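You operate a simulated robot arm through the tools that you are given. There is no shell and no other tool. Be economical: measure what you need, move in short steps, check, and stop when the job is done.

Carry out the task below with a simulated two-armed robot. There is one attempt and no reset: what you move stays moved.

TASK
Set the platform to HIGH and the depth to 30, then crease the clamped blue book.
Fine: free the short blue lever, turn the big black dial, lock the lever again before the stroke; guard down; draw the bed out last, the book still clamped.

Only the result counts: the job must be done as asked and must still hold three seconds after the hand-in. Knocking over, shifting, dropping, spilling or breaking anything else fails it.

THE ROBOT
Two 7-joint arms with fingered hands on one trunk, on a carriage that runs on a rail from [0.001, -1.203] to [-0.001, 0.677] (x, y) and turns from -132 to 200 degrees about z. Base frame: it is fixed where the carriage stands at the start and does not move with it; the origin is on the floor, on the carriage's upright axis, x ahead of it, y to its left, z up; the surface under the hand at the start is at about z = 0.7. Readings come in m, degrees, newtons and seconds.
The left shoulder is at the start at [0.07, 0.188, 1.373], the right one opposite. With the tool pointing down near the work surface each hand reaches from about 0.1 to 0.7 m from the robot's upright axis, wherever it stands, measured 20 degrees to its own side. Places, roughly: bench press [0.9, 0.3, 1]; big black dial [0.6, 0, 0.8]; black press knob [0.6, 0.3, 1.2]; green lever [0.7, 0.4, 1]; long red lever [0.7, 0.1, 1.3]; press bed [0.7, 0.3, 0.9]; red switch [0.6, 0.2, 1.2]; short blue lever [0.6, 0, 0.9]; yellow knob [0.6, 0.2, 1.4]. Payload 4 kg a hand.
The tool frame of a hand sits at the grasp point between the pads (the TCP): z along the fingers, y along the line on which they close. The tips reach 0.026 m beyond it. The gripper opens to 0.132 m. The gripper's body begins 0.073 m behind the TCP. The gripper is a hand of 4 fingers: y runs from the thumb to the fingers, the wrist lies at [0, 0, -0.224] in the tool frame.
Orientation is that of the tool frame in the base frame, as a unit quaternion [x, y, z, w]. With the fingers straight down and closing along the base's y, the tool's x points along the base's -x, its y along +y and its z along -z.

THE INTERFACE
- The arms move only by the tool jog_arm. It takes "left_deltas", "right_deltas" or both (then of equal length, played together; a hand with none holds still); each is one flat list of numbers, 6 for each row, row after row: the shift along the base's x, y, z in m, then the turn, a rotation vector about the base's x, y, z in degrees. In form: [x, y, z, rx, ry, rz, x, y, z, rx, ry, rz, ...]. A call has 1 to 8 rows; each row shifts and turns the commanded pose from where the row before left it. Rows are played at 5 a second. More than 0.05 m and 8.6 degrees between two rows, and nothing of the call is played. Where a pose cannot be reached the arm comes as near as it can. A force on the tool above 90 N (or 10 N above the force at the start of the call, whichever is more), or a blocked arm, ends the call early, and 0.2 s more pass. In this call time passes only in rows, and 0.2 s behind the last. The reply holds the time, the measured pose of the TCP, the force on the tool along the base axes, the opening and the grip force, in the units named above and with some noise, with the torque about the TCP (base axes, N m) and any sound that the robot's microphone picked up, and new pictures: "show" is both (left out), scene, wrist or none (wrist: the cameras of the hands that moved).
- Cameras (640 x 400 px; columns grow to the right, rows downward): "scene" is now at [0.1345, 0.0328, 1.6042]; the picture's right is [0.35, -0.94, 0.00], its down [-0.52, -0.20, -0.83] and it looks along [0.78, 0.29, -0.56] (base axes); focal length 214 px, centre (320, 200). "left" rides on the left gripper at [-0.073, 0.006, -0.094] in its tool frame; the picture's right is [-0.08, -1.00, 0.00], its down [0.79, -0.06, -0.62] and it looks along [0.61, -0.05, 0.79] (tool axes); focal length 230 px, centre (320, 200). "right" rides on the right gripper at [0.073, 0.006, -0.094] in its tool frame; the picture's right is [-0.08, 1.00, 0.00], its down [-0.79, -0.06, -0.62] and it looks along [-0.61, -0.05, 0.79] (tool axes); focal length 230 px, centre (320, 200). There is no depth. A picture from a camera that has moved, and an enlarged one, comes with that camera's place and axes in the base frame and with its lens.
- raise_lower(by): slides the trunk up (or, below 0, down) by that many m; the arms and the scene camera ride with it, the base frame stays. It gives what a move gives, with no picture.
- roll_base(legs): drives the robot by 1 to 6 legs, each [ahead, left, turn to the left] in m, m and degrees, along the robot's own axes; the way and the turn of a leg run together, so that a leg with both is an arc; at most 1.5 m and 180 degrees a leg. The arms and the cameras ride along, it lands a little off, and it stops where it bumps. It keeps to its track: a leg is cut to what the track allows. It gives what a move gives, and a new picture of the scene camera.
- finger_targets(finger1, finger2, finger3, thumb_bend, hand): sets how far each is bent, from 0 (flat) to 1 (curled in); at 0.3 the hand is open as for a grip, at 0.7 the pads meet at the TCP. One left out holds its place. A second passes; each finger stops where it meets its share of the squeeze, and holds until it gets a number again. It is the only way to open and close the hand. It gives what a move gives, with no picture; readings hold the bend of each and the force on the fingers (four entries, about 0 where the hand has none), thumb and palm.
- head_to(pan, tilt): turns the head with the scene camera to pan (to the left, within 86 degrees either way) and tilt (down, from -29 to 69), counted from straight ahead of the robot. It gives what a move gives, and a new picture of the scene camera.
- inspect(camera, box): a new picture of the part [left, top, right, bottom] of that camera's present view, enlarged. No time passes.
- finish_job(): hands the job in; it is judged then, once.

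Go step by step. Nothing tells you exact positions but the pictures and the camera data: compare them with the known pose of the tool, close in by small moves and look again before you grip or let go. The budget is 120 turns and 260 pictures, counting those below and the enlarged ones. Unless the task says otherwise, let go and move clear before handing in.

The tools are called after "Call:" as a command line: name --argument value ..., lists and objects as JSON in quotes. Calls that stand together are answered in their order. jog_arm: Moves the arms, as the interface text tells. Its arguments: {"type":"object","properties":{"left_deltas":{"type":"array"},"right_deltas":{"type":"array"},"show":{"type":"string","enum":["both","scene","wrist","none"]}},"required":[]} The other tools are called the same way: raise_lower (by) slides the trunk up or down; finger_targets (finger1, finger2, finger3, thumb_bend, hand) moves the fingers one by one; roll_base (legs) drives the base; head_to (pan, tilt) turns the head that bears the scene camera; inspect (camera, box) takes an enlarged picture of a part of a camera's view; finish_job () hands the job in.

At the start:

```text
time: 0.0
left_tcp_pos: [0.341, 0.2279, 1.5527]
left_ee_rot: [0.0, 1.0, -0.001, 0.0]
left_force: [0.2, 1.0, 0.0]
left_torque: [-0.04, -0.02, -0.03]
left_finger_gap: 0.1316
left_finger_force: 0.0
left_shape: jaw
left_bend: [0.3, 0.3, 0.3, 0.3]
left_finger forces: [0.1, 0.0, 0.1, 0.1, 0.1, 0.0]
right_tcp_pos: [0.5056, -0.1084, 1.5302]
right_ee_rot: [0.001, 1.0, 0.001, 0.0]
right_force: [-0.1, -0.7, 0.5]
right_torque: [-0.01, -0.01, -0.01]
right_finger_gap: 0.132
right_finger_force: 0.1
right_shape: jaw
right_bend: [0.3, 0.3, 0.3, 0.3]
right_finger forces: [0.0, 0.1, 0.0, 0.0, 0.0, 0.0]
trunk travel left (down, up): [-0.85, 0.09]
robot x, y, heading: [-0.0005, -0.0014, 0.0]
head pan, tilt: [20.5, 33.9]
```

scene: 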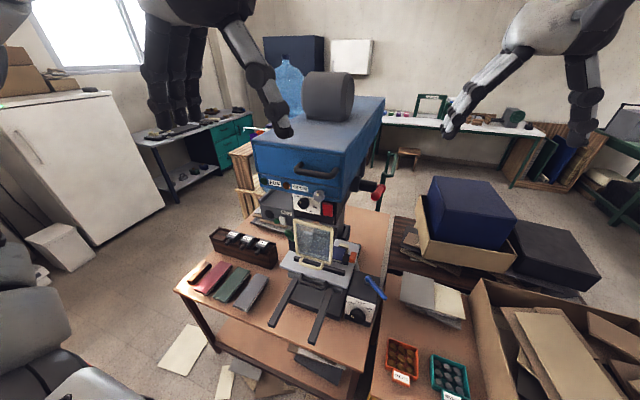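
right: 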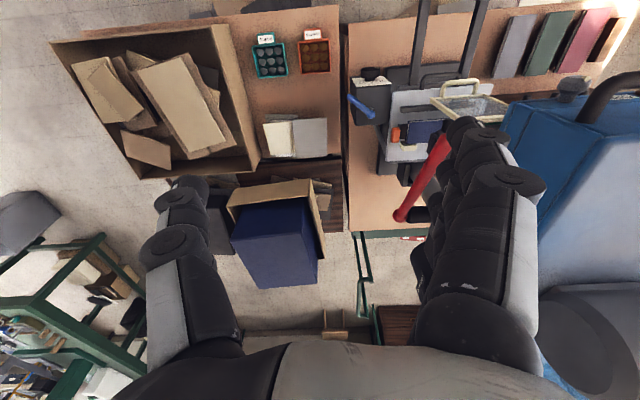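
left: 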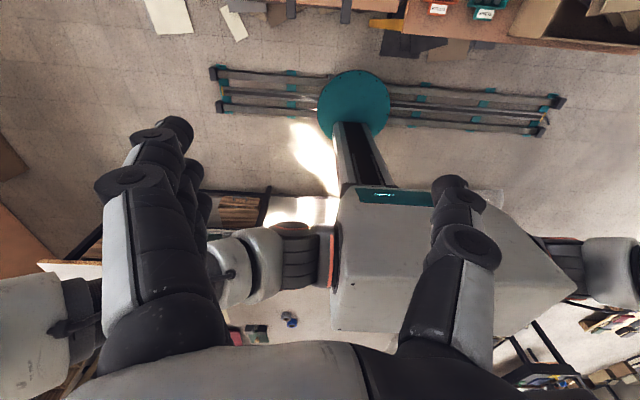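

I see a blue bench press ahead with a dial at its right side, a short blue lever above the dial, and a guard frame in front. I'll take enlarged views of it first.

Call:
inspect --camera "scene" --box '[240, 160, 400, 260]'

Call:
inspect --camera "scene" --box '[270, 240, 400, 340]'

Call:
inspect --camera "right" --box '[340, 60, 520, 230]'

```text
4.00 times, centred on (320, 210) of scene
camera zoom: at [0.1345, 0.0328, 1.6042], right [0.35, -0.94, 0.0], down [-0.52, -0.2, -0.83], along [0.78, 0.29, -0.56], focal length 858 px, centre (320, 160)
```

zoom: 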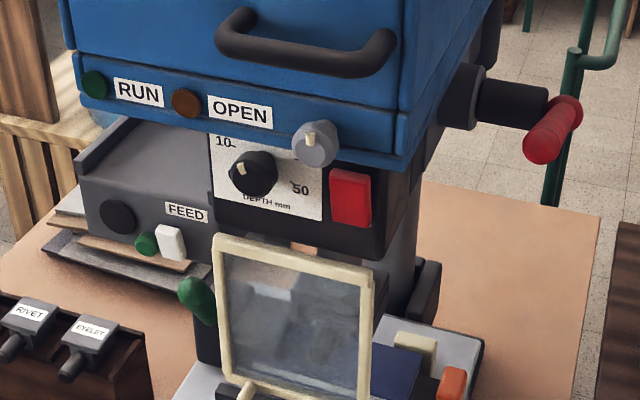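

```text
4.00 times, centred on (335, 290) of scene
camera zoom: at [0.1345, 0.0328, 1.6042], right [0.35, -0.94, 0.0], down [-0.52, -0.2, -0.83], along [0.78, 0.29, -0.56], focal length 858 px, centre (260, -160)
```

zoom: 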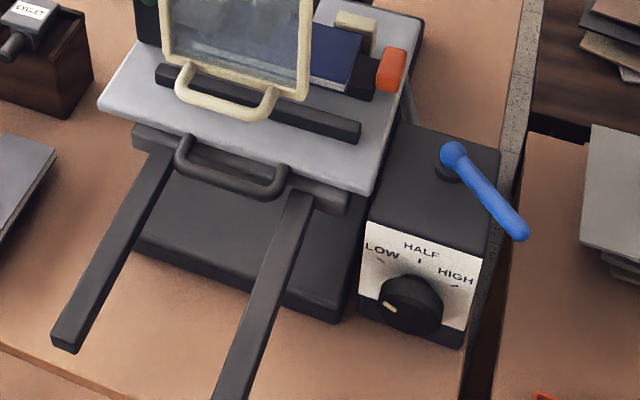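

```text
2.35 times, centred on (430, 145) of right
camera zoom: at [0.4317, -0.1032, 1.6231], right [0.08, 1.0, 0.0], down [0.78, -0.06, 0.62], along [0.62, -0.05, -0.79], focal length 541 px, centre (61, 329)
```

zoom: 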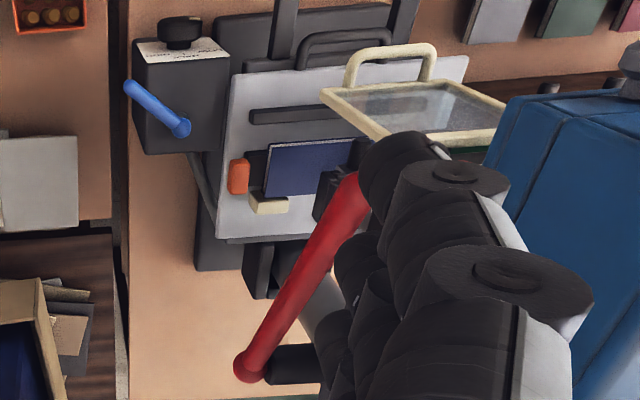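

The front controls are at about x = 0.6, and the red lever's tip is near [0.57, 0.06, 1.33]. I'll lower the trunk for a level view of the front, and drop it enough to work with horizontal fingers later.

Call:
raise_lower --by -0.3

Call:
head_to --pan 12 --tilt 35

Call:
inspect --camera "scene" --box '[240, 20, 480, 170]'

Call:
inspect --camera "scene" --box '[260, 150, 420, 250]'

```text
time: 3.0
left_tcp_pos: [0.34, 0.2277, 1.2534]
left_ee_rot: [0.0, 1.0, -0.001, 0.001]
left_force: [0.1, 0.0, 0.3]
left_torque: [-0.03, -0.02, -0.01]
left_finger_gap: 0.1317
left_finger_force: 0.1
left_shape: jaw
left_bend: [0.3, 0.3, 0.3, 0.3]
left_finger forces: [0.1, 0.0, 0.1, 0.1, 0.0, 0.0]
right_tcp_pos: [0.5047, -0.1079, 1.2289]
right_ee_rot: [0.0, 1.0, 0.001, 0.001]
right_force: [-0.8, 0.0, -0.9]
right_torque: [-0.03, 0.01, 0.01]
right_finger_gap: 0.132
right_finger_force: 0.0
right_shape: jaw
right_bend: [0.3, 0.3, 0.3, 0.3]
right_finger forces: [0.1, 0.1, 0.0, 0.0, 0.0, 0.1]
trunk travel left (down, up): [-0.55, 0.39]
robot x, y, heading: [-0.001, 0.0021, 0.1]
head pan, tilt: [20.5, 33.9]
```

```text
time: 3.7
left_tcp_pos: [0.3412, 0.228, 1.2534]
left_ee_rot: [-0.001, 1.0, 0.0, 0.0]
left_force: [0.1, -1.2, 0.7]
left_torque: [0.01, 0.04, 0.01]
left_finger_gap: 0.1317
left_finger_force: 0.1
left_shape: jaw
left_bend: [0.3, 0.3, 0.3, 0.3]
left_finger forces: [0.0, 0.0, 0.0, 0.1, 0.0, 0.0]
right_tcp_pos: [0.5041, -0.1083, 1.2298]
right_ee_rot: [0.0, 1.0, 0.001, 0.001]
right_force: [0.1, 0.8, -0.3]
right_torque: [0.05, 0.0, 0.06]
right_finger_gap: 0.1316
right_finger_force: 0.1
right_shape: jaw
right_bend: [0.3, 0.3, 0.3, 0.3]
right_finger forces: [0.0, 0.0, 0.0, 0.0, 0.1, 0.0]
trunk travel left (down, up): [-0.55, 0.39]
robot x, y, heading: [0.0018, -0.0013, 0.0]
head pan, tilt: [12.0, 35.0]
camera scene: at [0.1376, 0.0201, 1.3025], right [0.21, -0.98, 0.0], down [-0.56, -0.12, -0.82], along [0.8, 0.17, -0.57], focal length 214 px, centre (320, 200)
```

scene: 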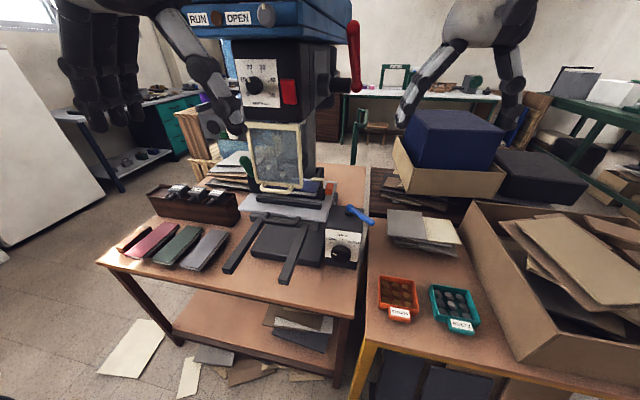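

```text
2.67 times, centred on (360, 95) of scene
camera zoom: at [0.1376, 0.0201, 1.3025], right [0.21, -0.98, 0.0], down [-0.56, -0.12, -0.82], along [0.8, 0.17, -0.57], focal length 572 px, centre (213, 480)
```

zoom: 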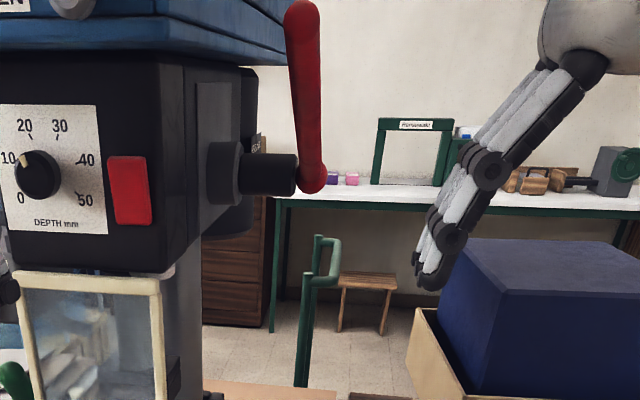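

```text
4.00 times, centred on (340, 200) of scene
camera zoom: at [0.1376, 0.0201, 1.3025], right [0.21, -0.98, 0.0], down [-0.56, -0.12, -0.82], along [0.8, 0.17, -0.57], focal length 858 px, centre (240, 200)
```

zoom: 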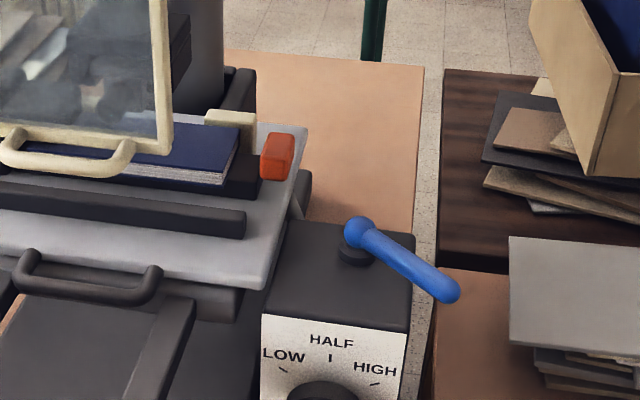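

The guard hangs vertically at x≈0.62, and its handle is at z≈0.98. The blue lever's pivot is near [0.68, 0.04, 0.88] and its tip near [0.61, -0.03, 0.92]. I'll bring the right hand over the lever, turned 45°, and look.

Call:
jog_arm --right_deltas '[0.01, 0.005, -0.035, 0, 0, 7.5, 0.015, 0.005, -0.035, 0, 0, 7.5, 0.015, 0.01, -0.035, 0, 0, 7.5, 0.015, 0.01, -0.035, 0, 0, 7.5, 0.015, 0.01, -0.03, 0, 0, 7.5, 0.015, 0.01, -0.03, 0, 0, 7.5]' --show "both"

```text
time: 5.1
left_tcp_pos: [0.342, 0.2279, 1.2521]
left_ee_rot: [0.0, 1.0, -0.001, 0.0]
left_force: [0.7, 0.7, -0.4]
left_torque: [-0.01, 0.03, 0.02]
left_finger_gap: 0.132
left_finger_force: 0.1
left_shape: jaw
left_bend: [0.3, 0.3, 0.3, 0.3]
left_finger forces: [0.0, 0.0, 0.0, 0.0, 0.0, 0.1]
right_tcp_pos: [0.5915, -0.0575, 1.0277]
right_ee_rot: [-0.383, 0.924, 0.001, 0.0]
right_force: [0.3, 0.1, -0.6]
right_torque: [-0.03, 0.03, -0.02]
right_finger_gap: 0.1317
right_finger_force: 0.0
right_shape: jaw
right_bend: [0.3, 0.3, 0.3, 0.3]
right_finger forces: [0.0, 0.0, 0.0, 0.0, 0.0, 0.1]
trunk travel left (down, up): [-0.55, 0.39]
robot x, y, heading: [-0.0016, 0.0018, -0.1]
head pan, tilt: [12.0, 35.0]
camera scene: at [0.139, 0.0203, 1.3023], right [0.21, -0.98, 0.0], down [-0.56, -0.12, -0.82], along [0.8, 0.17, -0.57], focal length 214 px, centre (320, 200)
camera right: at [0.5354, -0.1054, 1.1207], right [-0.65, 0.76, 0.0], down [0.6, 0.51, 0.62], along [0.47, 0.4, -0.79], focal length 230 px, centre (320, 200)
```

scene: 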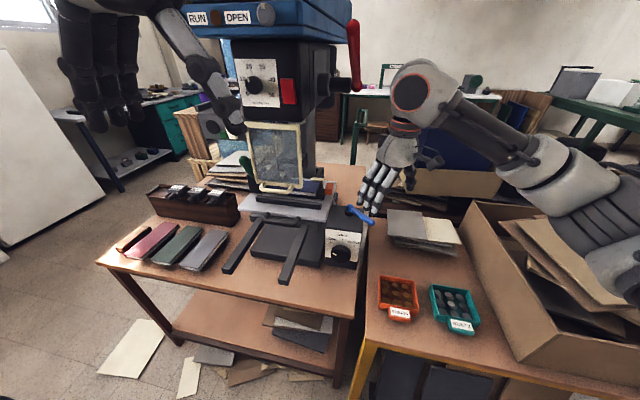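
right: 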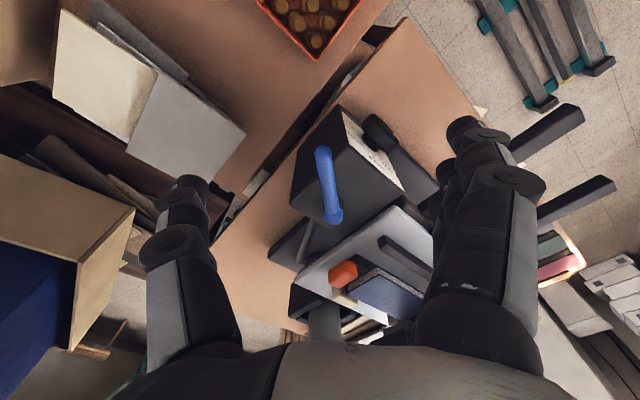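

The lever lies between the open fingers. I'll go down over it and narrow the hand.

Call:
jog_arm --right_deltas '[0.018, 0.02, -0.025, 0, 0, 0, 0.018, 0.02, -0.025, 0, 0, 0, 0, 0, -0.025, 0, 0, 0, 0, 0, -0.025, 0, 0, 0]' --show "none"

Call:
finger_targets --hand "right" --finger1 0.55 --finger2 0.55 --finger3 0.55 --thumb_bend 0.55

Call:
inspect --camera "right" --box '[120, 50, 600, 350]'

Call:
inspect --camera "scene" --box '[280, 150, 440, 250]'

```text
time: 6.1
left_tcp_pos: [0.3417, 0.2287, 1.2527]
left_ee_rot: [0.0, 1.0, -0.001, 0.0]
left_force: [0.0, -0.1, -0.5]
left_torque: [-0.03, 0.0, 0.01]
left_finger_gap: 0.132
left_finger_force: 0.1
left_shape: jaw
left_bend: [0.3, 0.3, 0.3, 0.3]
left_finger forces: [0.0, 0.1, 0.1, 0.0, 0.0, 0.1]
right_tcp_pos: [0.6277, -0.0178, 0.9293]
right_ee_rot: [-0.383, 0.924, 0.0, 0.0]
right_force: [0.0, -0.3, 0.6]
right_torque: [0.02, 0.01, 0.0]
right_finger_gap: 0.1318
right_finger_force: 0.0
right_shape: jaw
right_bend: [0.3, 0.3, 0.3, 0.3]
right_finger forces: [0.2, 0.0, 0.1, 0.0, 0.0, 0.0]
trunk travel left (down, up): [-0.55, 0.39]
robot x, y, heading: [-0.0035, 0.0027, 0.1]
head pan, tilt: [12.0, 35.0]
```

```text
time: 7.1
left_tcp_pos: [0.3403, 0.2281, 1.2525]
left_ee_rot: [0.001, 1.0, -0.001, -0.001]
left_force: [0.4, -0.3, -0.9]
left_torque: [-0.01, 0.01, -0.04]
left_finger_gap: 0.1317
left_finger_force: 0.1
left_shape: jaw
left_bend: [0.3, 0.3, 0.3, 0.3]
left_finger forces: [0.0, 0.0, 0.0, 0.0, 0.0, 0.0]
right_tcp_pos: [0.6272, -0.0182, 0.9312]
right_ee_rot: [-0.383, 0.924, 0.002, 0.001]
right_force: [-0.2, -0.2, -0.1]
right_torque: [0.0, 0.02, -0.04]
right_finger_gap: 0.0553
right_finger_force: 0.1
right_shape: fingers
right_bend: [0.55, 0.55, 0.55, 0.55]
right_finger forces: [0.1, 0.0, 0.0, 0.0, 0.1, 0.0]
trunk travel left (down, up): [-0.55, 0.39]
robot x, y, heading: [0.0012, 0.0003, -0.0]
head pan, tilt: [12.0, 35.0]
```

```text
1.33 times, centred on (360, 200) of right
camera zoom: at [0.5704, -0.0659, 1.0238], right [-0.65, 0.76, 0.0], down [0.6, 0.51, 0.62], along [0.47, 0.4, -0.79], focal length 307 px, centre (267, 200)
```

zoom: 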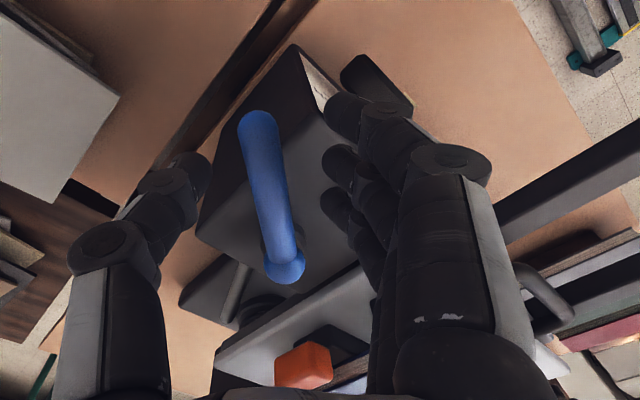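

```text
4.00 times, centred on (360, 200) of scene
camera zoom: at [0.1377, 0.02, 1.3025], right [0.21, -0.98, 0.0], down [-0.56, -0.12, -0.82], along [0.8, 0.17, -0.57], focal length 858 px, centre (160, 200)
```

zoom: 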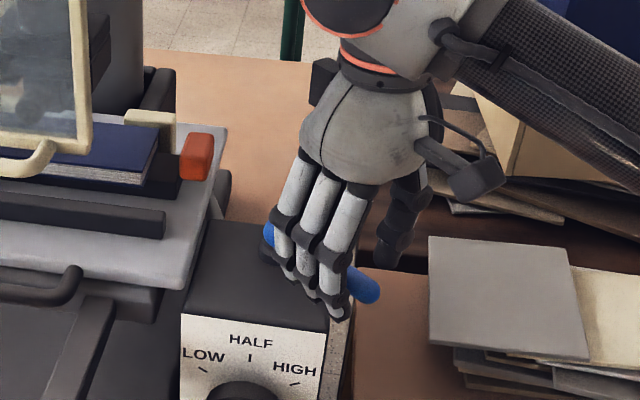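

The lever is straddled and the scene shows nothing else near the hand. I'll close lightly and try a small swing in one direction (anticlockwise from above).

Call:
finger_targets --hand "right" --finger1 0.64 --finger2 0.64 --finger3 0.64 --thumb_bend 0.64

Call:
jog_arm --right_deltas '[0.0055, -0.0045, 0, 0, 0, 5, 0.006, -0.004, 0, 0, 0, 5, 0.006, -0.0035, 0, 0, 0, 5, 0.0065, -0.003, 0, 0, 0, 5]' --show "wrist"

```text
time: 8.1
left_tcp_pos: [0.3401, 0.2294, 1.2526]
left_ee_rot: [-0.001, 1.0, -0.001, 0.0]
left_force: [0.3, -0.2, 0.6]
left_torque: [0.01, -0.04, 0.01]
left_finger_gap: 0.132
left_finger_force: 0.1
left_shape: jaw
left_bend: [0.3, 0.3, 0.3, 0.3]
left_finger forces: [0.0, 0.1, 0.0, 0.0, 0.0, 0.1]
right_tcp_pos: [0.6266, -0.0191, 0.9306]
right_ee_rot: [-0.383, 0.924, 0.002, 0.0]
right_force: [0.6, 0.0, 0.2]
right_torque: [0.01, 0.04, -0.02]
right_finger_gap: 0.0283
right_finger_force: 0.1
right_shape: fingers
right_bend: [0.64, 0.64, 0.64, 0.64]
right_finger forces: [0.1, 0.1, 0.0, 0.0, 0.0, 0.1]
trunk travel left (down, up): [-0.55, 0.39]
robot x, y, heading: [0.0009, 0.0013, 0.1]
head pan, tilt: [12.0, 35.0]
```

```text
time: 9.1
left_tcp_pos: [0.337, 0.2325, 1.2542]
left_ee_rot: [-0.001, 1.0, -0.003, 0.002]
left_force: [0.5, 0.4, 0.0]
left_torque: [-0.01, 0.01, 0.0]
left_finger_gap: 0.1316
left_finger_force: 0.1
left_shape: jaw
left_bend: [0.3, 0.3, 0.3, 0.3]
left_finger forces: [0.0, 0.0, 0.1, 0.1, 0.0, 0.0]
right_tcp_pos: [0.6473, -0.0277, 0.9325]
right_ee_rot: [-0.541, 0.841, 0.001, 0.002]
right_force: [-13.5, 22.2, 16.5]
right_torque: [0.75, 0.76, -0.47]
right_finger_gap: 0.041
right_finger_force: 13.9
right_shape: fingers
right_bend: [0.57, 0.58, 0.6, 0.64]
right_finger forces: [7.7, 13.7, 7.2, 0.0, 0.1, 0.1]
trunk travel left (down, up): [-0.55, 0.39]
robot x, y, heading: [-0.0011, -0.0005, 0.1]
head pan, tilt: [12.0, 35.0]
camera right: at [0.6108, -0.0928, 1.0253], right [-0.87, 0.49, 0.0], down [0.38, 0.69, 0.62], along [0.3, 0.54, -0.79], focal length 230 px, centre (320, 200)
```

right: 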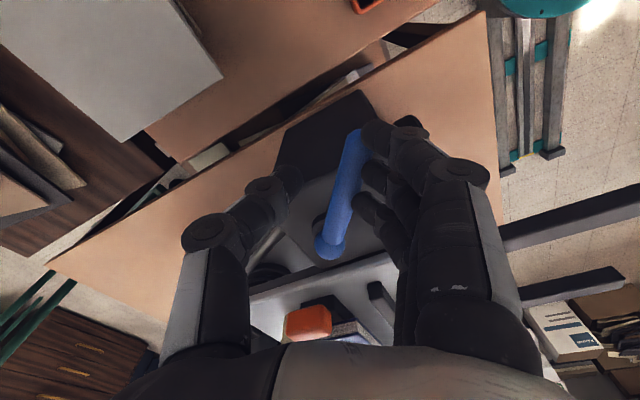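

That direction is blocked, so the fingers flexed and the lever stayed. I'll try the other way: back 20° and 25° beyond.

Call:
jog_arm --right_deltas '[-0.0125, 0.0065, 0, 0, 0, -8.5, -0.0115, 0.008, 0, 0, 0, -8.5, -0.0065, 0.006, 0, 0, 0, -6, -0.006, 0.007, 0, 0, 0, -6, -0.005, 0.0075, 0, 0, 0, -6, -0.005, 0.0075, 0, 0, 0, -6]' --show "both"

```text
time: 10.5
left_tcp_pos: [0.3414, 0.2281, 1.2531]
left_ee_rot: [0.0, 1.0, 0.0, -0.001]
left_force: [0.1, 1.0, 0.4]
left_torque: [0.0, 0.01, -0.01]
left_finger_gap: 0.1317
left_finger_force: 0.1
left_shape: jaw
left_bend: [0.3, 0.3, 0.3, 0.3]
left_finger forces: [0.0, 0.0, 0.0, 0.1, 0.1, 0.1]
right_tcp_pos: [0.6043, 0.0089, 0.9295]
right_ee_rot: [-0.207, 0.978, 0.0, 0.0]
right_force: [0.9, 0.2, -0.8]
right_torque: [-0.03, 0.01, 0.05]
right_finger_gap: 0.0284
right_finger_force: 0.3
right_shape: fingers
right_bend: [0.64, 0.64, 0.64, 0.64]
right_finger forces: [0.0, 0.0, 0.1, 0.0, 0.5, 0.1]
trunk travel left (down, up): [-0.55, 0.39]
robot x, y, heading: [0.0004, 0.0065, -0.3]
head pan, tilt: [12.0, 35.0]
camera scene: at [0.1376, 0.0203, 1.3025], right [0.21, -0.98, 0.0], down [-0.56, -0.12, -0.82], along [0.8, 0.17, -0.57], focal length 214 px, centre (320, 200)
camera right: at [0.5342, -0.0157, 1.023], right [-0.33, 0.94, 0.0], down [0.74, 0.26, 0.62], along [0.58, 0.21, -0.79], focal length 230 px, centre (320, 200)
```

scene: 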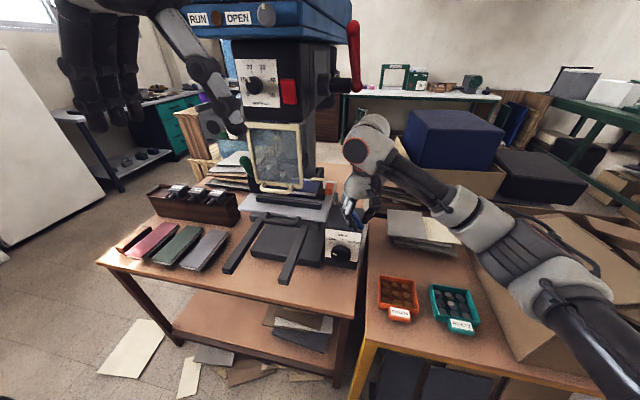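
right: 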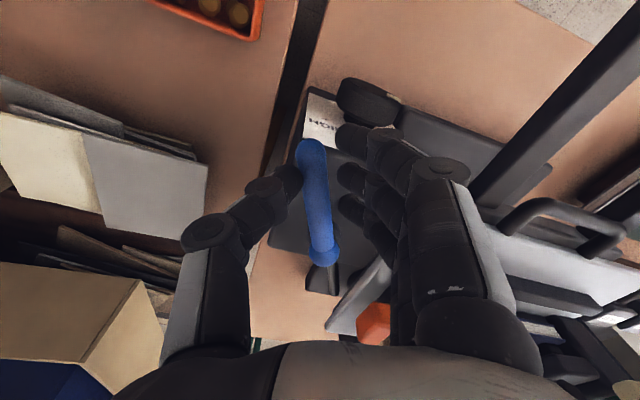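

The lever moves freely this way. I'll keep swinging it toward its far stop.

Call:
jog_arm --right_deltas '[-0.003, 0.0108, 0, 0, 0, -7, -0.002, 0.0103, 0, 0, 0, -7, -0.001, 0.0105, 0, 0, 0, -7, 0.0005, 0.0105, 0, 0, 0, -7, 0.0015, 0.01, 0, 0, 0, -7]' --show "both"

```text
time: 11.7
left_tcp_pos: [0.3417, 0.2248, 1.2533]
left_ee_rot: [-0.001, 1.0, 0.0, 0.001]
left_force: [0.5, -0.3, -0.2]
left_torque: [0.01, 0.01, 0.02]
left_finger_gap: 0.1318
left_finger_force: 0.1
left_shape: jaw
left_bend: [0.3, 0.3, 0.3, 0.3]
left_finger forces: [0.0, 0.0, 0.0, 0.0, 0.0, 0.0]
right_tcp_pos: [0.6008, 0.057, 0.931]
right_ee_rot: [0.099, 0.995, 0.001, 0.002]
right_force: [9.6, -15.1, 11.8]
right_torque: [-0.72, -0.19, 0.37]
right_finger_gap: 0.0395
right_finger_force: 9.7
right_shape: fingers
right_bend: [0.64, 0.64, 0.64, 0.61]
right_finger forces: [0.0, 0.0, 0.1, 0.0, 19.3, 0.0]
trunk travel left (down, up): [-0.55, 0.39]
robot x, y, heading: [0.0011, 0.0032, 0.3]
head pan, tilt: [12.0, 35.0]
camera scene: at [0.138, 0.0173, 1.3027], right [0.21, -0.98, 0.0], down [-0.56, -0.12, -0.82], along [0.8, 0.17, -0.57], focal length 214 px, centre (320, 200)
camera right: at [0.5301, 0.0769, 1.0242], right [0.27, 0.96, 0.0], down [0.76, -0.21, 0.62], along [0.6, -0.17, -0.79], focal length 230 px, centre (320, 200)
```

scene: 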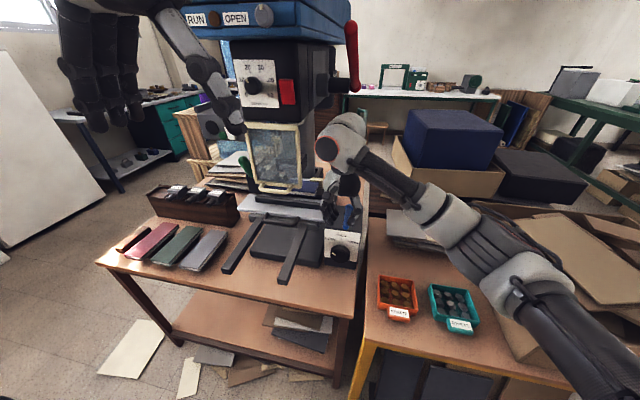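
right: 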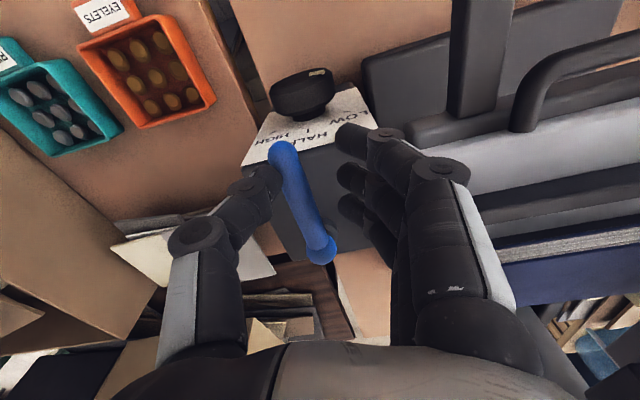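

The lever has reached its other stop, pointing straight at the robot, so I take it as freed. I'll open slightly and slide the hand straight back off the lever, then pitch the fingers forward for the dial.

Call:
finger_targets --hand "right" --finger1 0.45 --finger2 0.45 --finger3 0.45 --thumb_bend 0.45

Call:
jog_arm --right_deltas '[-0.03, -0.003, 0.005, 0, 0, 3, -0.04, -0.003, 0.005, 0, 0, 4, -0.04, 0, 0, 0, 0, 4, -0.04, 0, 0, 0, 0, 0]' --show "none"

Call:
jog_arm --right_deltas '[-0.01, 0, 0, 0, -8, 0, 0, 0, 0, 0, -8, 0, 0, 0, 0, 0, -8, 0, 0, 0, 0, 0, -8, 0, 0, 0, 0, 0, -8, 0, 0, 0, 0, 0, -8, 0]' --show "both"

```text
time: 12.7
left_tcp_pos: [0.3407, 0.2262, 1.2534]
left_ee_rot: [0.0, 1.0, -0.001, 0.0]
left_force: [0.2, -0.2, -0.1]
left_torque: [0.02, -0.05, 0.0]
left_finger_gap: 0.132
left_finger_force: 0.1
left_shape: jaw
left_bend: [0.3, 0.3, 0.3, 0.3]
left_finger forces: [0.1, 0.0, 0.0, 0.0, 0.0, 0.1]
right_tcp_pos: [0.601, 0.0606, 0.9299]
right_ee_rot: [0.096, 0.995, 0.001, -0.001]
right_force: [0.4, -0.4, 0.2]
right_torque: [-0.01, 0.0, 0.0]
right_finger_gap: 0.0868
right_finger_force: 0.1
right_shape: fingers
right_bend: [0.45, 0.45, 0.45, 0.45]
right_finger forces: [0.0, 0.0, 0.0, 0.1, 0.1, 0.1]
trunk travel left (down, up): [-0.55, 0.39]
robot x, y, heading: [0.0004, -0.0008, -0.0]
head pan, tilt: [12.0, 35.0]
```

```text
time: 13.7
left_tcp_pos: [0.3392, 0.2271, 1.2533]
left_ee_rot: [0.0, 1.0, -0.001, 0.001]
left_force: [0.5, 0.4, 0.5]
left_torque: [-0.02, 0.0, 0.0]
left_finger_gap: 0.1315
left_finger_force: 0.0
left_shape: jaw
left_bend: [0.3, 0.3, 0.3, 0.3]
left_finger forces: [0.0, 0.0, 0.0, 0.0, 0.0, 0.0]
right_tcp_pos: [0.4459, 0.055, 0.94]
right_ee_rot: [-0.001, 1.0, 0.001, 0.0]
right_force: [0.8, -0.5, 0.2]
right_torque: [0.02, 0.0, 0.04]
right_finger_gap: 0.0865
right_finger_force: 0.0
right_shape: fingers
right_bend: [0.45, 0.45, 0.45, 0.45]
right_finger forces: [0.0, 0.0, 0.1, 0.1, 0.0, 0.0]
trunk travel left (down, up): [-0.55, 0.39]
robot x, y, heading: [0.002, 0.0057, -0.4]
head pan, tilt: [12.0, 35.0]
```

```text
time: 15.1
left_tcp_pos: [0.3404, 0.2278, 1.2511]
left_ee_rot: [0.0, 1.0, -0.001, 0.001]
left_force: [-0.3, 1.0, -0.2]
left_torque: [0.03, -0.01, 0.02]
left_finger_gap: 0.1319
left_finger_force: 0.0
left_shape: jaw
left_bend: [0.3, 0.3, 0.3, 0.3]
left_finger forces: [0.0, 0.1, 0.0, 0.0, 0.0, 0.1]
right_tcp_pos: [0.4399, 0.0558, 0.9395]
right_ee_rot: [0.0, 0.913, 0.0, 0.408]
right_force: [0.8, 0.3, -0.3]
right_torque: [0.01, 0.0, 0.03]
right_finger_gap: 0.0864
right_finger_force: 0.1
right_shape: fingers
right_bend: [0.45, 0.45, 0.45, 0.45]
right_finger forces: [0.0, 0.0, 0.0, 0.1, 0.0, 0.1]
trunk travel left (down, up): [-0.55, 0.39]
robot x, y, heading: [0.0024, 0.0041, 0.2]
head pan, tilt: [12.0, 35.0]
camera scene: at [0.1371, 0.0205, 1.3025], right [0.21, -0.98, 0.0], down [-0.56, -0.12, -0.82], along [0.8, 0.17, -0.57], focal length 214 px, centre (320, 200)
camera right: at [0.3206, 0.0605, 0.948], right [0.05, 1.0, 0.06], down [0.06, -0.06, 1.0], along [1.0, -0.05, -0.07], focal length 230 px, centre (320, 200)
```

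scene: 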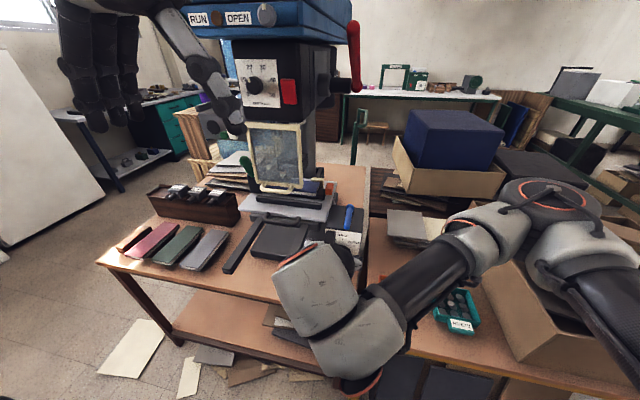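
right: 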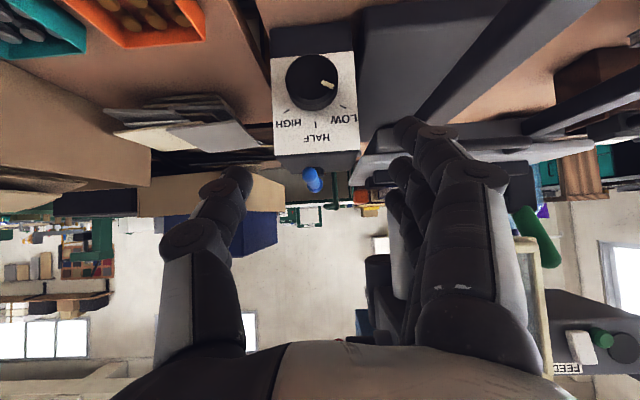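

The camera now looks straight at the dial (upside down in the picture). I'll enlarge it.

Call:
inspect --camera "right" --box '[264, 40, 364, 200]'

```text
2.50 times, centred on (314, 120) of right
camera zoom: at [0.3206, 0.0605, 0.948], right [0.05, 1.0, 0.06], down [0.06, -0.06, 1.0], along [1.0, -0.05, -0.07], focal length 575 px, centre (335, 400)
```

zoom: 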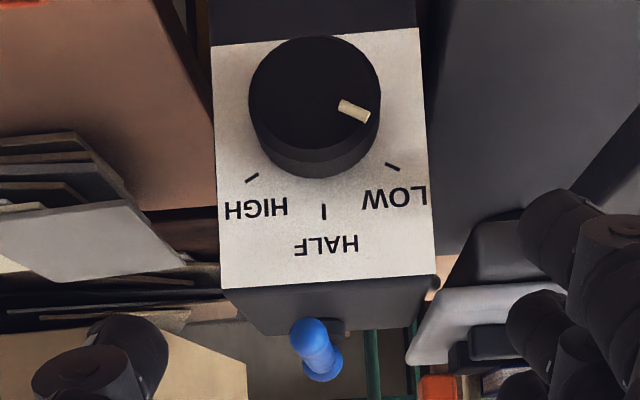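

The dial points at LOW (about -60°), HIGH is at about +60°, and the cap is centred near [0.57, 0.047, 0.793]. I'll level the fingers, roll the hand -60°, and line up in front of the dial.

Call:
jog_arm --right_deltas '[0, -0.0015, -0.024, 0, -7, 0, 0, -0.0015, -0.024, 0, -7, 0, 0, -0.0015, -0.024, 0, -7, 0, 0, -0.0015, -0.025, 0, -7, 0, 0, -0.0015, -0.025, 0, -7, 0, 0, -0.0015, -0.025, 0, -7, 0]' --show "none"

Call:
jog_arm --right_deltas '[0, 0, 0, -7.5, 0, 0, 0, 0, 0, -7.5, 0, 0, 0, 0, 0, -7.5, 0, 0, 0, 0, 0, -7.5, 0, 0, 0, 0, 0, -7.5, 0, 0, 0, 0, 0, -7.5, 0, 0, 0, 0, 0, -7.5, 0, 0, 0, 0, 0, -7.5, 0, 0]' --show "both"

```text
time: 16.5
left_tcp_pos: [0.3414, 0.2293, 1.2524]
left_ee_rot: [0.001, 1.0, -0.001, 0.0]
left_force: [0.0, 0.6, -1.0]
left_torque: [-0.01, -0.05, -0.01]
left_finger_gap: 0.1318
left_finger_force: 0.1
left_shape: jaw
left_bend: [0.3, 0.3, 0.3, 0.3]
left_finger forces: [0.0, 0.0, 0.1, 0.0, 0.0, 0.0]
right_tcp_pos: [0.5064, 0.0774, 0.8387]
right_ee_rot: [0.0, 0.712, 0.0, 0.702]
right_force: [0.4, 0.0, -0.1]
right_torque: [-0.02, -0.02, -0.01]
right_finger_gap: 0.0867
right_finger_force: 0.0
right_shape: fingers
right_bend: [0.45, 0.45, 0.45, 0.45]
right_finger forces: [0.0, 0.2, 0.0, 0.1, 0.0, 0.0]
right hand out of reach, approached as far as the arm can: row 5, 6
trunk travel left (down, up): [-0.55, 0.39]
robot x, y, heading: [-0.0005, 0.0011, -0.2]
head pan, tilt: [12.0, 35.0]
```

```text
time: 18.3
left_tcp_pos: [0.3408, 0.2287, 1.2533]
left_ee_rot: [0.0, 1.0, 0.0, 0.0]
left_force: [-0.4, -0.2, -0.3]
left_torque: [0.01, -0.04, -0.01]
left_finger_gap: 0.1321
left_finger_force: 0.0
left_shape: jaw
left_bend: [0.3, 0.3, 0.3, 0.3]
left_finger forces: [0.0, 0.1, 0.1, 0.0, 0.0, 0.0]
right_tcp_pos: [0.5112, 0.0785, 0.8414]
right_ee_rot: [-0.355, 0.613, -0.354, 0.611]
right_force: [-0.5, 0.1, 0.3]
right_torque: [0.02, 0.01, 0.0]
right_finger_gap: 0.0865
right_finger_force: 0.0
right_shape: fingers
right_bend: [0.45, 0.45, 0.45, 0.45]
right_finger forces: [0.0, 0.1, 0.0, 0.0, 0.0, 0.0]
right hand out of reach, approached as far as the arm can: row 1
trunk travel left (down, up): [-0.55, 0.39]
robot x, y, heading: [0.0006, -0.0002, 0.2]
head pan, tilt: [12.0, 35.0]
camera scene: at [0.1377, 0.02, 1.3025], right [0.21, -0.98, 0.0], down [-0.56, -0.12, -0.82], along [0.8, 0.17, -0.57], focal length 214 px, centre (320, 200)
camera right: at [0.417, 0.0181, 0.7999], right [0.0, 0.56, -0.83], down [-0.62, 0.65, 0.45], along [0.79, 0.51, 0.35], focal length 230 px, centre (320, 200)
```

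scene: 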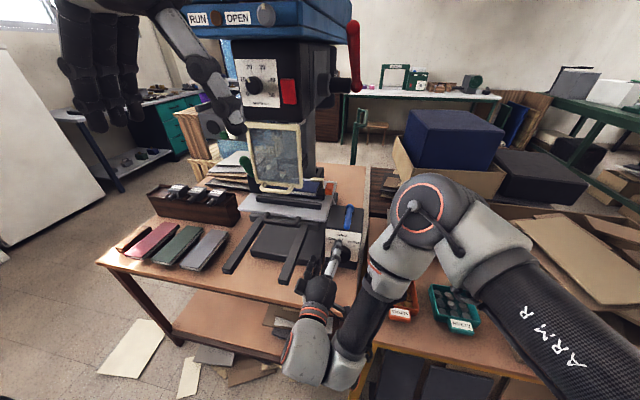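
right: 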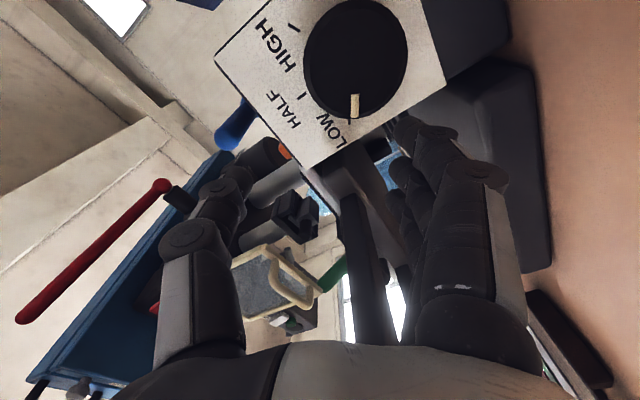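

The arm stopped near [0.51, 0.08, 0.84], and the new view confirms the dial centre at about [0.57, 0.045, 0.793]. I'll line up laterally, then look before going in.

Call:
jog_arm --right_deltas '[0, -0.016, -0.024, 0, 0, 0, 0.004, -0.016, -0.024, 0, 0, 0]' --show "both"

Call:
inspect --camera "scene" --box '[260, 190, 420, 290]'

```text
time: 18.9
left_tcp_pos: [0.3407, 0.228, 1.2533]
left_ee_rot: [0.0, 1.0, -0.001, 0.0]
left_force: [-0.4, 0.2, -0.2]
left_torque: [0.0, 0.02, 0.02]
left_finger_gap: 0.1318
left_finger_force: 0.0
left_shape: jaw
left_bend: [0.3, 0.3, 0.3, 0.3]
left_finger forces: [0.1, 0.0, 0.0, 0.0, 0.1, 0.1]
right_tcp_pos: [0.5372, 0.0575, 0.7976]
right_ee_rot: [-0.354, 0.613, -0.353, 0.612]
right_force: [0.3, 0.1, 0.4]
right_torque: [0.0, 0.0, -0.06]
right_finger_gap: 0.0865
right_finger_force: 0.1
right_shape: fingers
right_bend: [0.45, 0.45, 0.45, 0.45]
right_finger forces: [0.0, 0.1, 0.0, 0.1, 0.1, 0.1]
right hand out of reach, approached as far as the arm can: row 1, 2
trunk travel left (down, up): [-0.55, 0.39]
robot x, y, heading: [-0.0009, -0.0013, -0.1]
head pan, tilt: [12.0, 35.0]
camera scene: at [0.1378, 0.0192, 1.3025], right [0.21, -0.98, 0.0], down [-0.56, -0.12, -0.82], along [0.8, 0.17, -0.57], focal length 214 px, centre (320, 200)
camera right: at [0.4433, -0.0042, 0.7564], right [0.0, 0.57, -0.82], down [-0.62, 0.65, 0.45], along [0.79, 0.51, 0.35], focal length 230 px, centre (320, 200)
```

scene: 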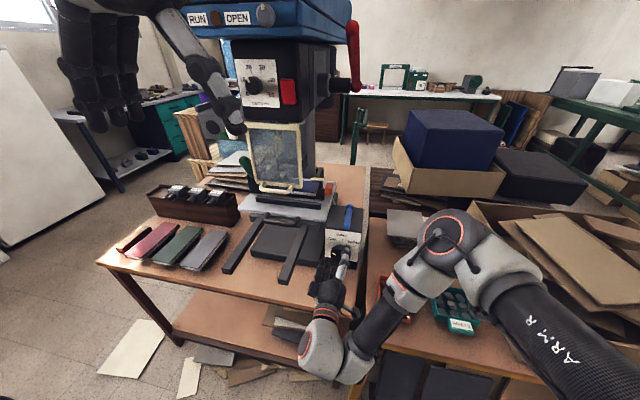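
right: 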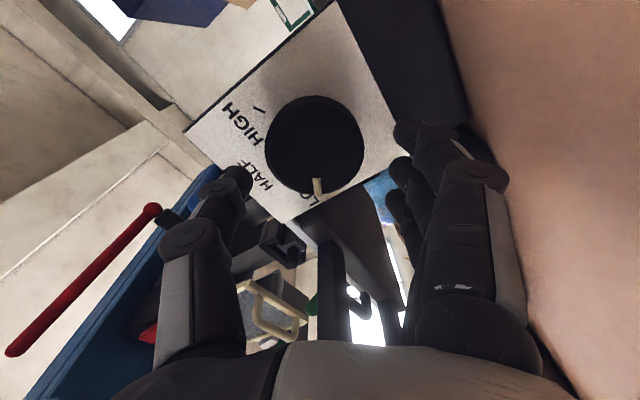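

```text
4.00 times, centred on (340, 240) of scene
camera zoom: at [0.1378, 0.0192, 1.3025], right [0.21, -0.98, 0.0], down [-0.56, -0.12, -0.82], along [0.8, 0.17, -0.57], focal length 858 px, centre (240, 40)
```

zoom: 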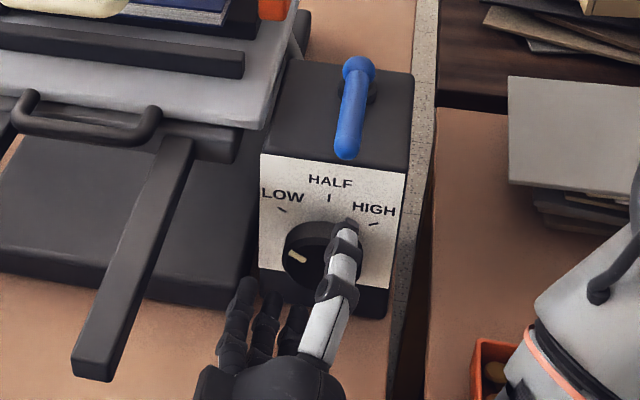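

I'm close in front of the dial, with the thumb upper right and the fingers lower left. I'll advance onto the cap.

Call:
jog_arm --right_deltas '[0.01, -0.006, -0.002, 0, 0, 0, 0.01, -0.006, -0.002, 0, 0, 0, 0.008, 0, 0, 0, 0, 0]' --show "wrist"

Call:
inspect --camera "scene" --box '[290, 200, 390, 280]'

```text
time: 19.7
left_tcp_pos: [0.341, 0.2286, 1.2535]
left_ee_rot: [0.0, 1.0, -0.001, 0.001]
left_force: [0.6, 0.2, 0.6]
left_torque: [0.0, -0.01, 0.01]
left_finger_gap: 0.132
left_finger_force: 0.1
left_shape: jaw
left_bend: [0.3, 0.3, 0.3, 0.3]
left_finger forces: [0.1, 0.1, 0.0, 0.1, 0.1, 0.0]
right_tcp_pos: [0.5655, 0.0454, 0.7955]
right_ee_rot: [-0.354, 0.613, -0.353, 0.612]
right_force: [-0.7, -0.6, -0.6]
right_torque: [0.02, -0.01, -0.02]
right_finger_gap: 0.0871
right_finger_force: 0.0
right_shape: fingers
right_bend: [0.45, 0.45, 0.45, 0.45]
right_finger forces: [0.0, 0.0, 0.0, 0.1, 0.0, 0.0]
trunk travel left (down, up): [-0.55, 0.39]
robot x, y, heading: [0.0011, 0.0026, 0.1]
head pan, tilt: [12.0, 35.0]
camera right: at [0.4712, -0.0153, 0.7534], right [0.0, 0.57, -0.82], down [-0.62, 0.65, 0.45], along [0.79, 0.51, 0.35], focal length 230 px, centre (320, 200)
```

right: 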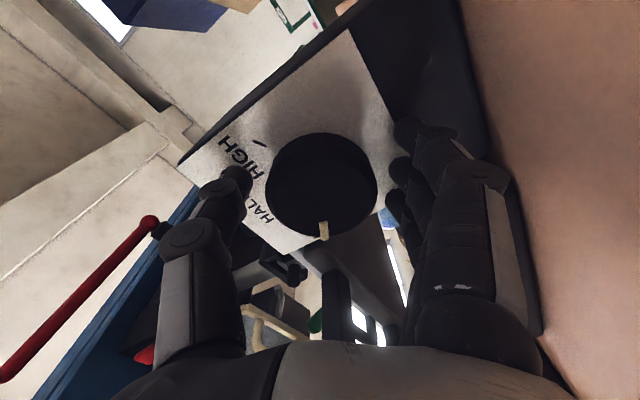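

```text
5.00 times, centred on (340, 240) of scene
camera zoom: at [0.1379, 0.0199, 1.3024], right [0.21, -0.98, 0.0], down [-0.56, -0.12, -0.82], along [0.8, 0.17, -0.57], focal length 1072 px, centre (220, 0)
```

zoom: 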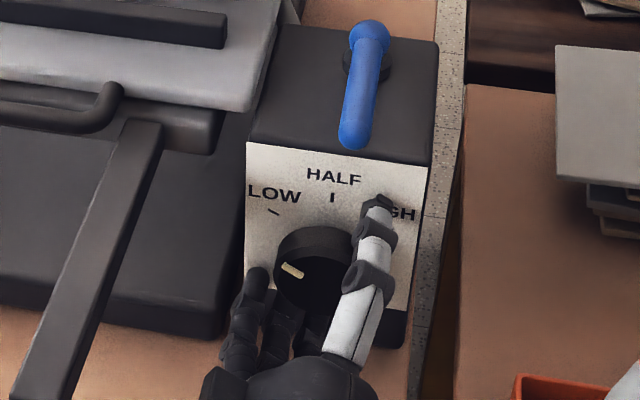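

The dial is centred between the pads, so I'll close on it.

Call:
finger_targets --hand "right" --finger1 0.65 --finger2 0.65 --finger3 0.65 --thumb_bend 0.65

Call:
jog_arm --right_deltas '[0, 0, 0, 7.5, 0, 0, 0, 0, 0, 7.5, 0, 0, 0, 0, 0, 7.5, 0, 0, 0, 0, 0, 7.5, 0, 0]' --show "wrist"

Call:
inspect --camera "scene" --box '[290, 200, 390, 280]'

```text
time: 20.7
left_tcp_pos: [0.3409, 0.2287, 1.2528]
left_ee_rot: [0.0, 1.0, -0.001, 0.0]
left_force: [0.8, 0.4, 0.1]
left_torque: [0.01, 0.0, 0.01]
left_finger_gap: 0.1321
left_finger_force: 0.1
left_shape: jaw
left_bend: [0.3, 0.3, 0.3, 0.3]
left_finger forces: [0.0, 0.0, 0.0, 0.1, 0.1, 0.0]
right_tcp_pos: [0.5663, 0.0459, 0.7944]
right_ee_rot: [-0.354, 0.612, -0.354, 0.612]
right_force: [5.2, 1.6, -1.5]
right_torque: [0.0, -0.08, -0.03]
right_finger_gap: 0.05
right_finger_force: 15.4
right_shape: fingers
right_bend: [0.59, 0.54, 0.58, 0.59]
right_finger forces: [4.2, 6.5, 5.9, 0.0, 14.6, 0.0]
trunk travel left (down, up): [-0.55, 0.39]
robot x, y, heading: [0.002, -0.0003, -0.0]
head pan, tilt: [12.0, 35.0]
```

```text
time: 21.7
left_tcp_pos: [0.3412, 0.2291, 1.2523]
left_ee_rot: [-0.001, 1.0, -0.001, 0.0]
left_force: [0.2, 0.0, 0.7]
left_torque: [-0.02, -0.02, -0.03]
left_finger_gap: 0.1315
left_finger_force: 0.1
left_shape: jaw
left_bend: [0.3, 0.3, 0.3, 0.3]
left_finger forces: [0.0, 0.0, 0.0, 0.0, 0.1, 0.1]
right_tcp_pos: [0.5655, 0.0466, 0.7943]
right_ee_rot: [-0.183, 0.683, -0.182, 0.683]
right_force: [7.5, 4.1, -1.9]
right_torque: [-0.07, -0.02, -0.03]
right_finger_gap: 0.0495
right_finger_force: 16.9
right_shape: fingers
right_bend: [0.59, 0.54, 0.58, 0.59]
right_finger forces: [5.6, 7.6, 6.9, 0.0, 13.9, 0.0]
trunk travel left (down, up): [-0.55, 0.39]
robot x, y, heading: [-0.0022, 0.001, -0.2]
head pan, tilt: [12.0, 35.0]
camera right: at [0.4717, 0.0139, 0.7277], right [0.0, 0.9, -0.43], down [-0.62, 0.34, 0.71], along [0.79, 0.27, 0.56], focal length 230 px, centre (320, 200)
```

right: 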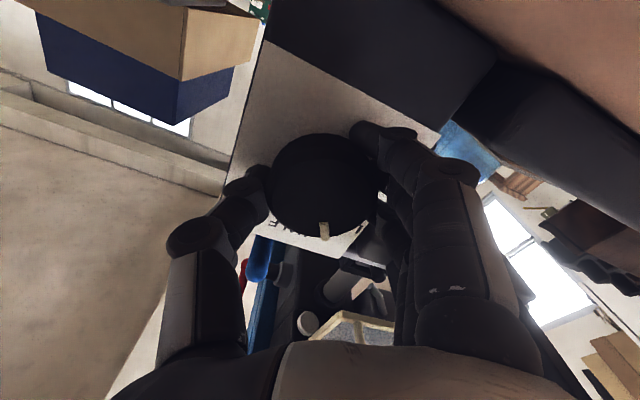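

```text
5.00 times, centred on (340, 240) of scene
camera zoom: at [0.1387, 0.0206, 1.3024], right [0.21, -0.98, 0.0], down [-0.56, -0.12, -0.82], along [0.8, 0.17, -0.57], focal length 1072 px, centre (220, 0)
```

zoom: 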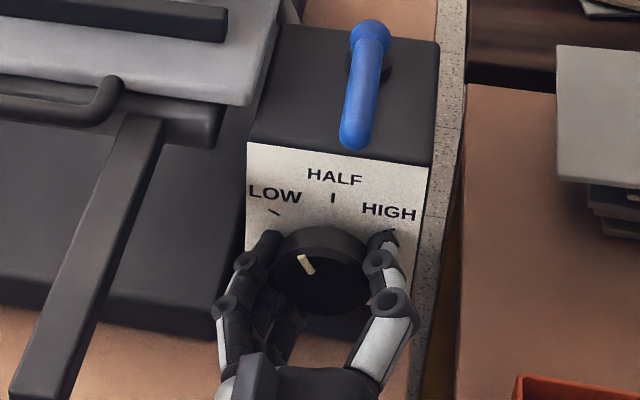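

The dial is turning with the hand. I'll keep going.

Call:
jog_arm --right_deltas '[0, 0, 0, 7.5, 0, 0, 0, 0, 0, 7.5, 0, 0, 0, 0, 0, 7.5, 0, 0, 0, 0, 0, 7.5, 0, 0, 0, 0, 0, 7.5, 0, 0, 0, 0, 0, 7.5, 0, 0, 0, 0, 0, 7.5, 0, 0]' --show "none"

Call:
inspect --camera "scene" --box '[290, 200, 390, 280]'

```text
time: 23.3
left_tcp_pos: [0.3419, 0.2282, 1.2528]
left_ee_rot: [-0.001, 1.0, -0.001, 0.0]
left_force: [0.6, 0.6, -0.6]
left_torque: [0.03, 0.02, -0.01]
left_finger_gap: 0.1319
left_finger_force: 0.1
left_shape: jaw
left_bend: [0.3, 0.3, 0.3, 0.3]
left_finger forces: [0.0, 0.0, 0.1, 0.0, 0.0, 0.1]
right_tcp_pos: [0.5661, 0.0469, 0.7943]
right_ee_rot: [0.139, 0.693, 0.14, 0.694]
right_force: [15.4, 1.5, 14.1]
right_torque: [-0.1, -0.15, -0.32]
right_finger_gap: 0.0509
right_finger_force: 18.2
right_shape: fingers
right_bend: [0.58, 0.53, 0.58, 0.6]
right_finger forces: [6.9, 9.1, 9.5, 0.0, 12.5, 0.0]
trunk travel left (down, up): [-0.55, 0.39]
robot x, y, heading: [-0.0022, 0.001, 0.1]
head pan, tilt: [12.0, 35.0]
```

```text
5.00 times, centred on (340, 240) of scene
camera zoom: at [0.1378, 0.0204, 1.3024], right [0.21, -0.98, 0.0], down [-0.56, -0.12, -0.82], along [0.8, 0.17, -0.57], focal length 1072 px, centre (220, 0)
```

zoom: 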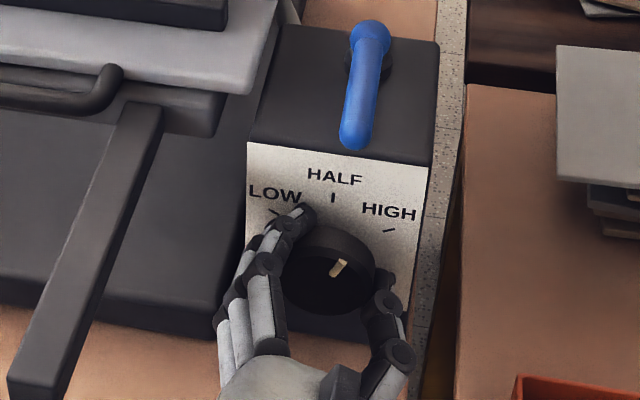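

The pointer is just past HALF. About 40° more to HIGH.

Call:
jog_arm --right_deltas '[0, 0, 0, 7.5, 0, 0, 0, 0, 0, 7.5, 0, 0, 0, 0, 0, 7.5, 0, 0, 0, 0, 0, 7.5, 0, 0, 0, 0, 0, 7.5, 0, 0]' --show "none"

Call:
inspect --camera "scene" --box '[290, 200, 390, 280]'

Call:
inspect --camera "right" --box '[160, 50, 480, 250]'

```text
time: 24.5
left_tcp_pos: [0.3417, 0.2282, 1.2528]
left_ee_rot: [-0.001, 1.0, -0.001, 0.0]
left_force: [-0.7, -0.6, 0.6]
left_torque: [0.0, -0.01, -0.01]
left_finger_gap: 0.1317
left_finger_force: 0.1
left_shape: jaw
left_bend: [0.3, 0.3, 0.3, 0.3]
left_finger forces: [0.0, 0.0, 0.0, 0.0, 0.0, 0.0]
right_tcp_pos: [0.5648, 0.0474, 0.7928]
right_ee_rot: [0.353, 0.613, 0.354, 0.612]
right_force: [9.7, 5.4, 3.7]
right_torque: [-0.51, 0.14, -0.03]
right_finger_gap: 0.0504
right_finger_force: 17.6
right_shape: fingers
right_bend: [0.58, 0.53, 0.57, 0.6]
right_finger forces: [8.8, 8.6, 6.4, 0.0, 12.1, 0.1]
trunk travel left (down, up): [-0.55, 0.39]
robot x, y, heading: [0.002, -0.0022, 0.0]
head pan, tilt: [12.0, 35.0]
```

```text
5.00 times, centred on (340, 240) of scene
camera zoom: at [0.1384, 0.0212, 1.3023], right [0.21, -0.98, 0.0], down [-0.56, -0.12, -0.82], along [0.8, 0.17, -0.57], focal length 1072 px, centre (220, 0)
```

zoom: 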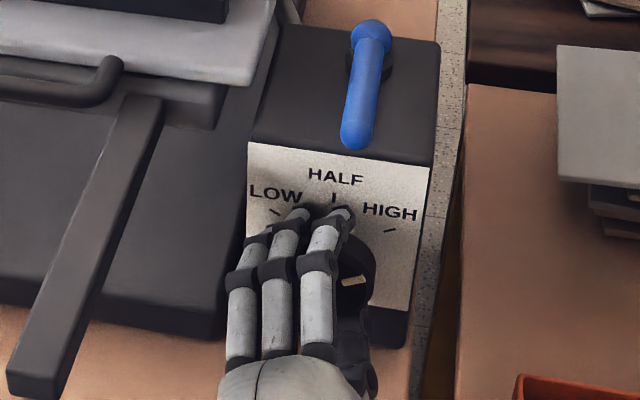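

```text
2.00 times, centred on (320, 150) of right
camera zoom: at [0.4711, 0.1122, 0.7616], right [0.0, 0.43, 0.9], down [-0.62, -0.71, 0.34], along [0.79, -0.56, 0.27], focal length 460 px, centre (320, 300)
```

zoom: 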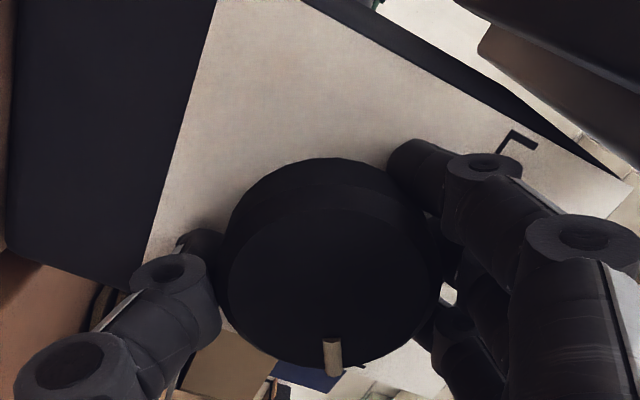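

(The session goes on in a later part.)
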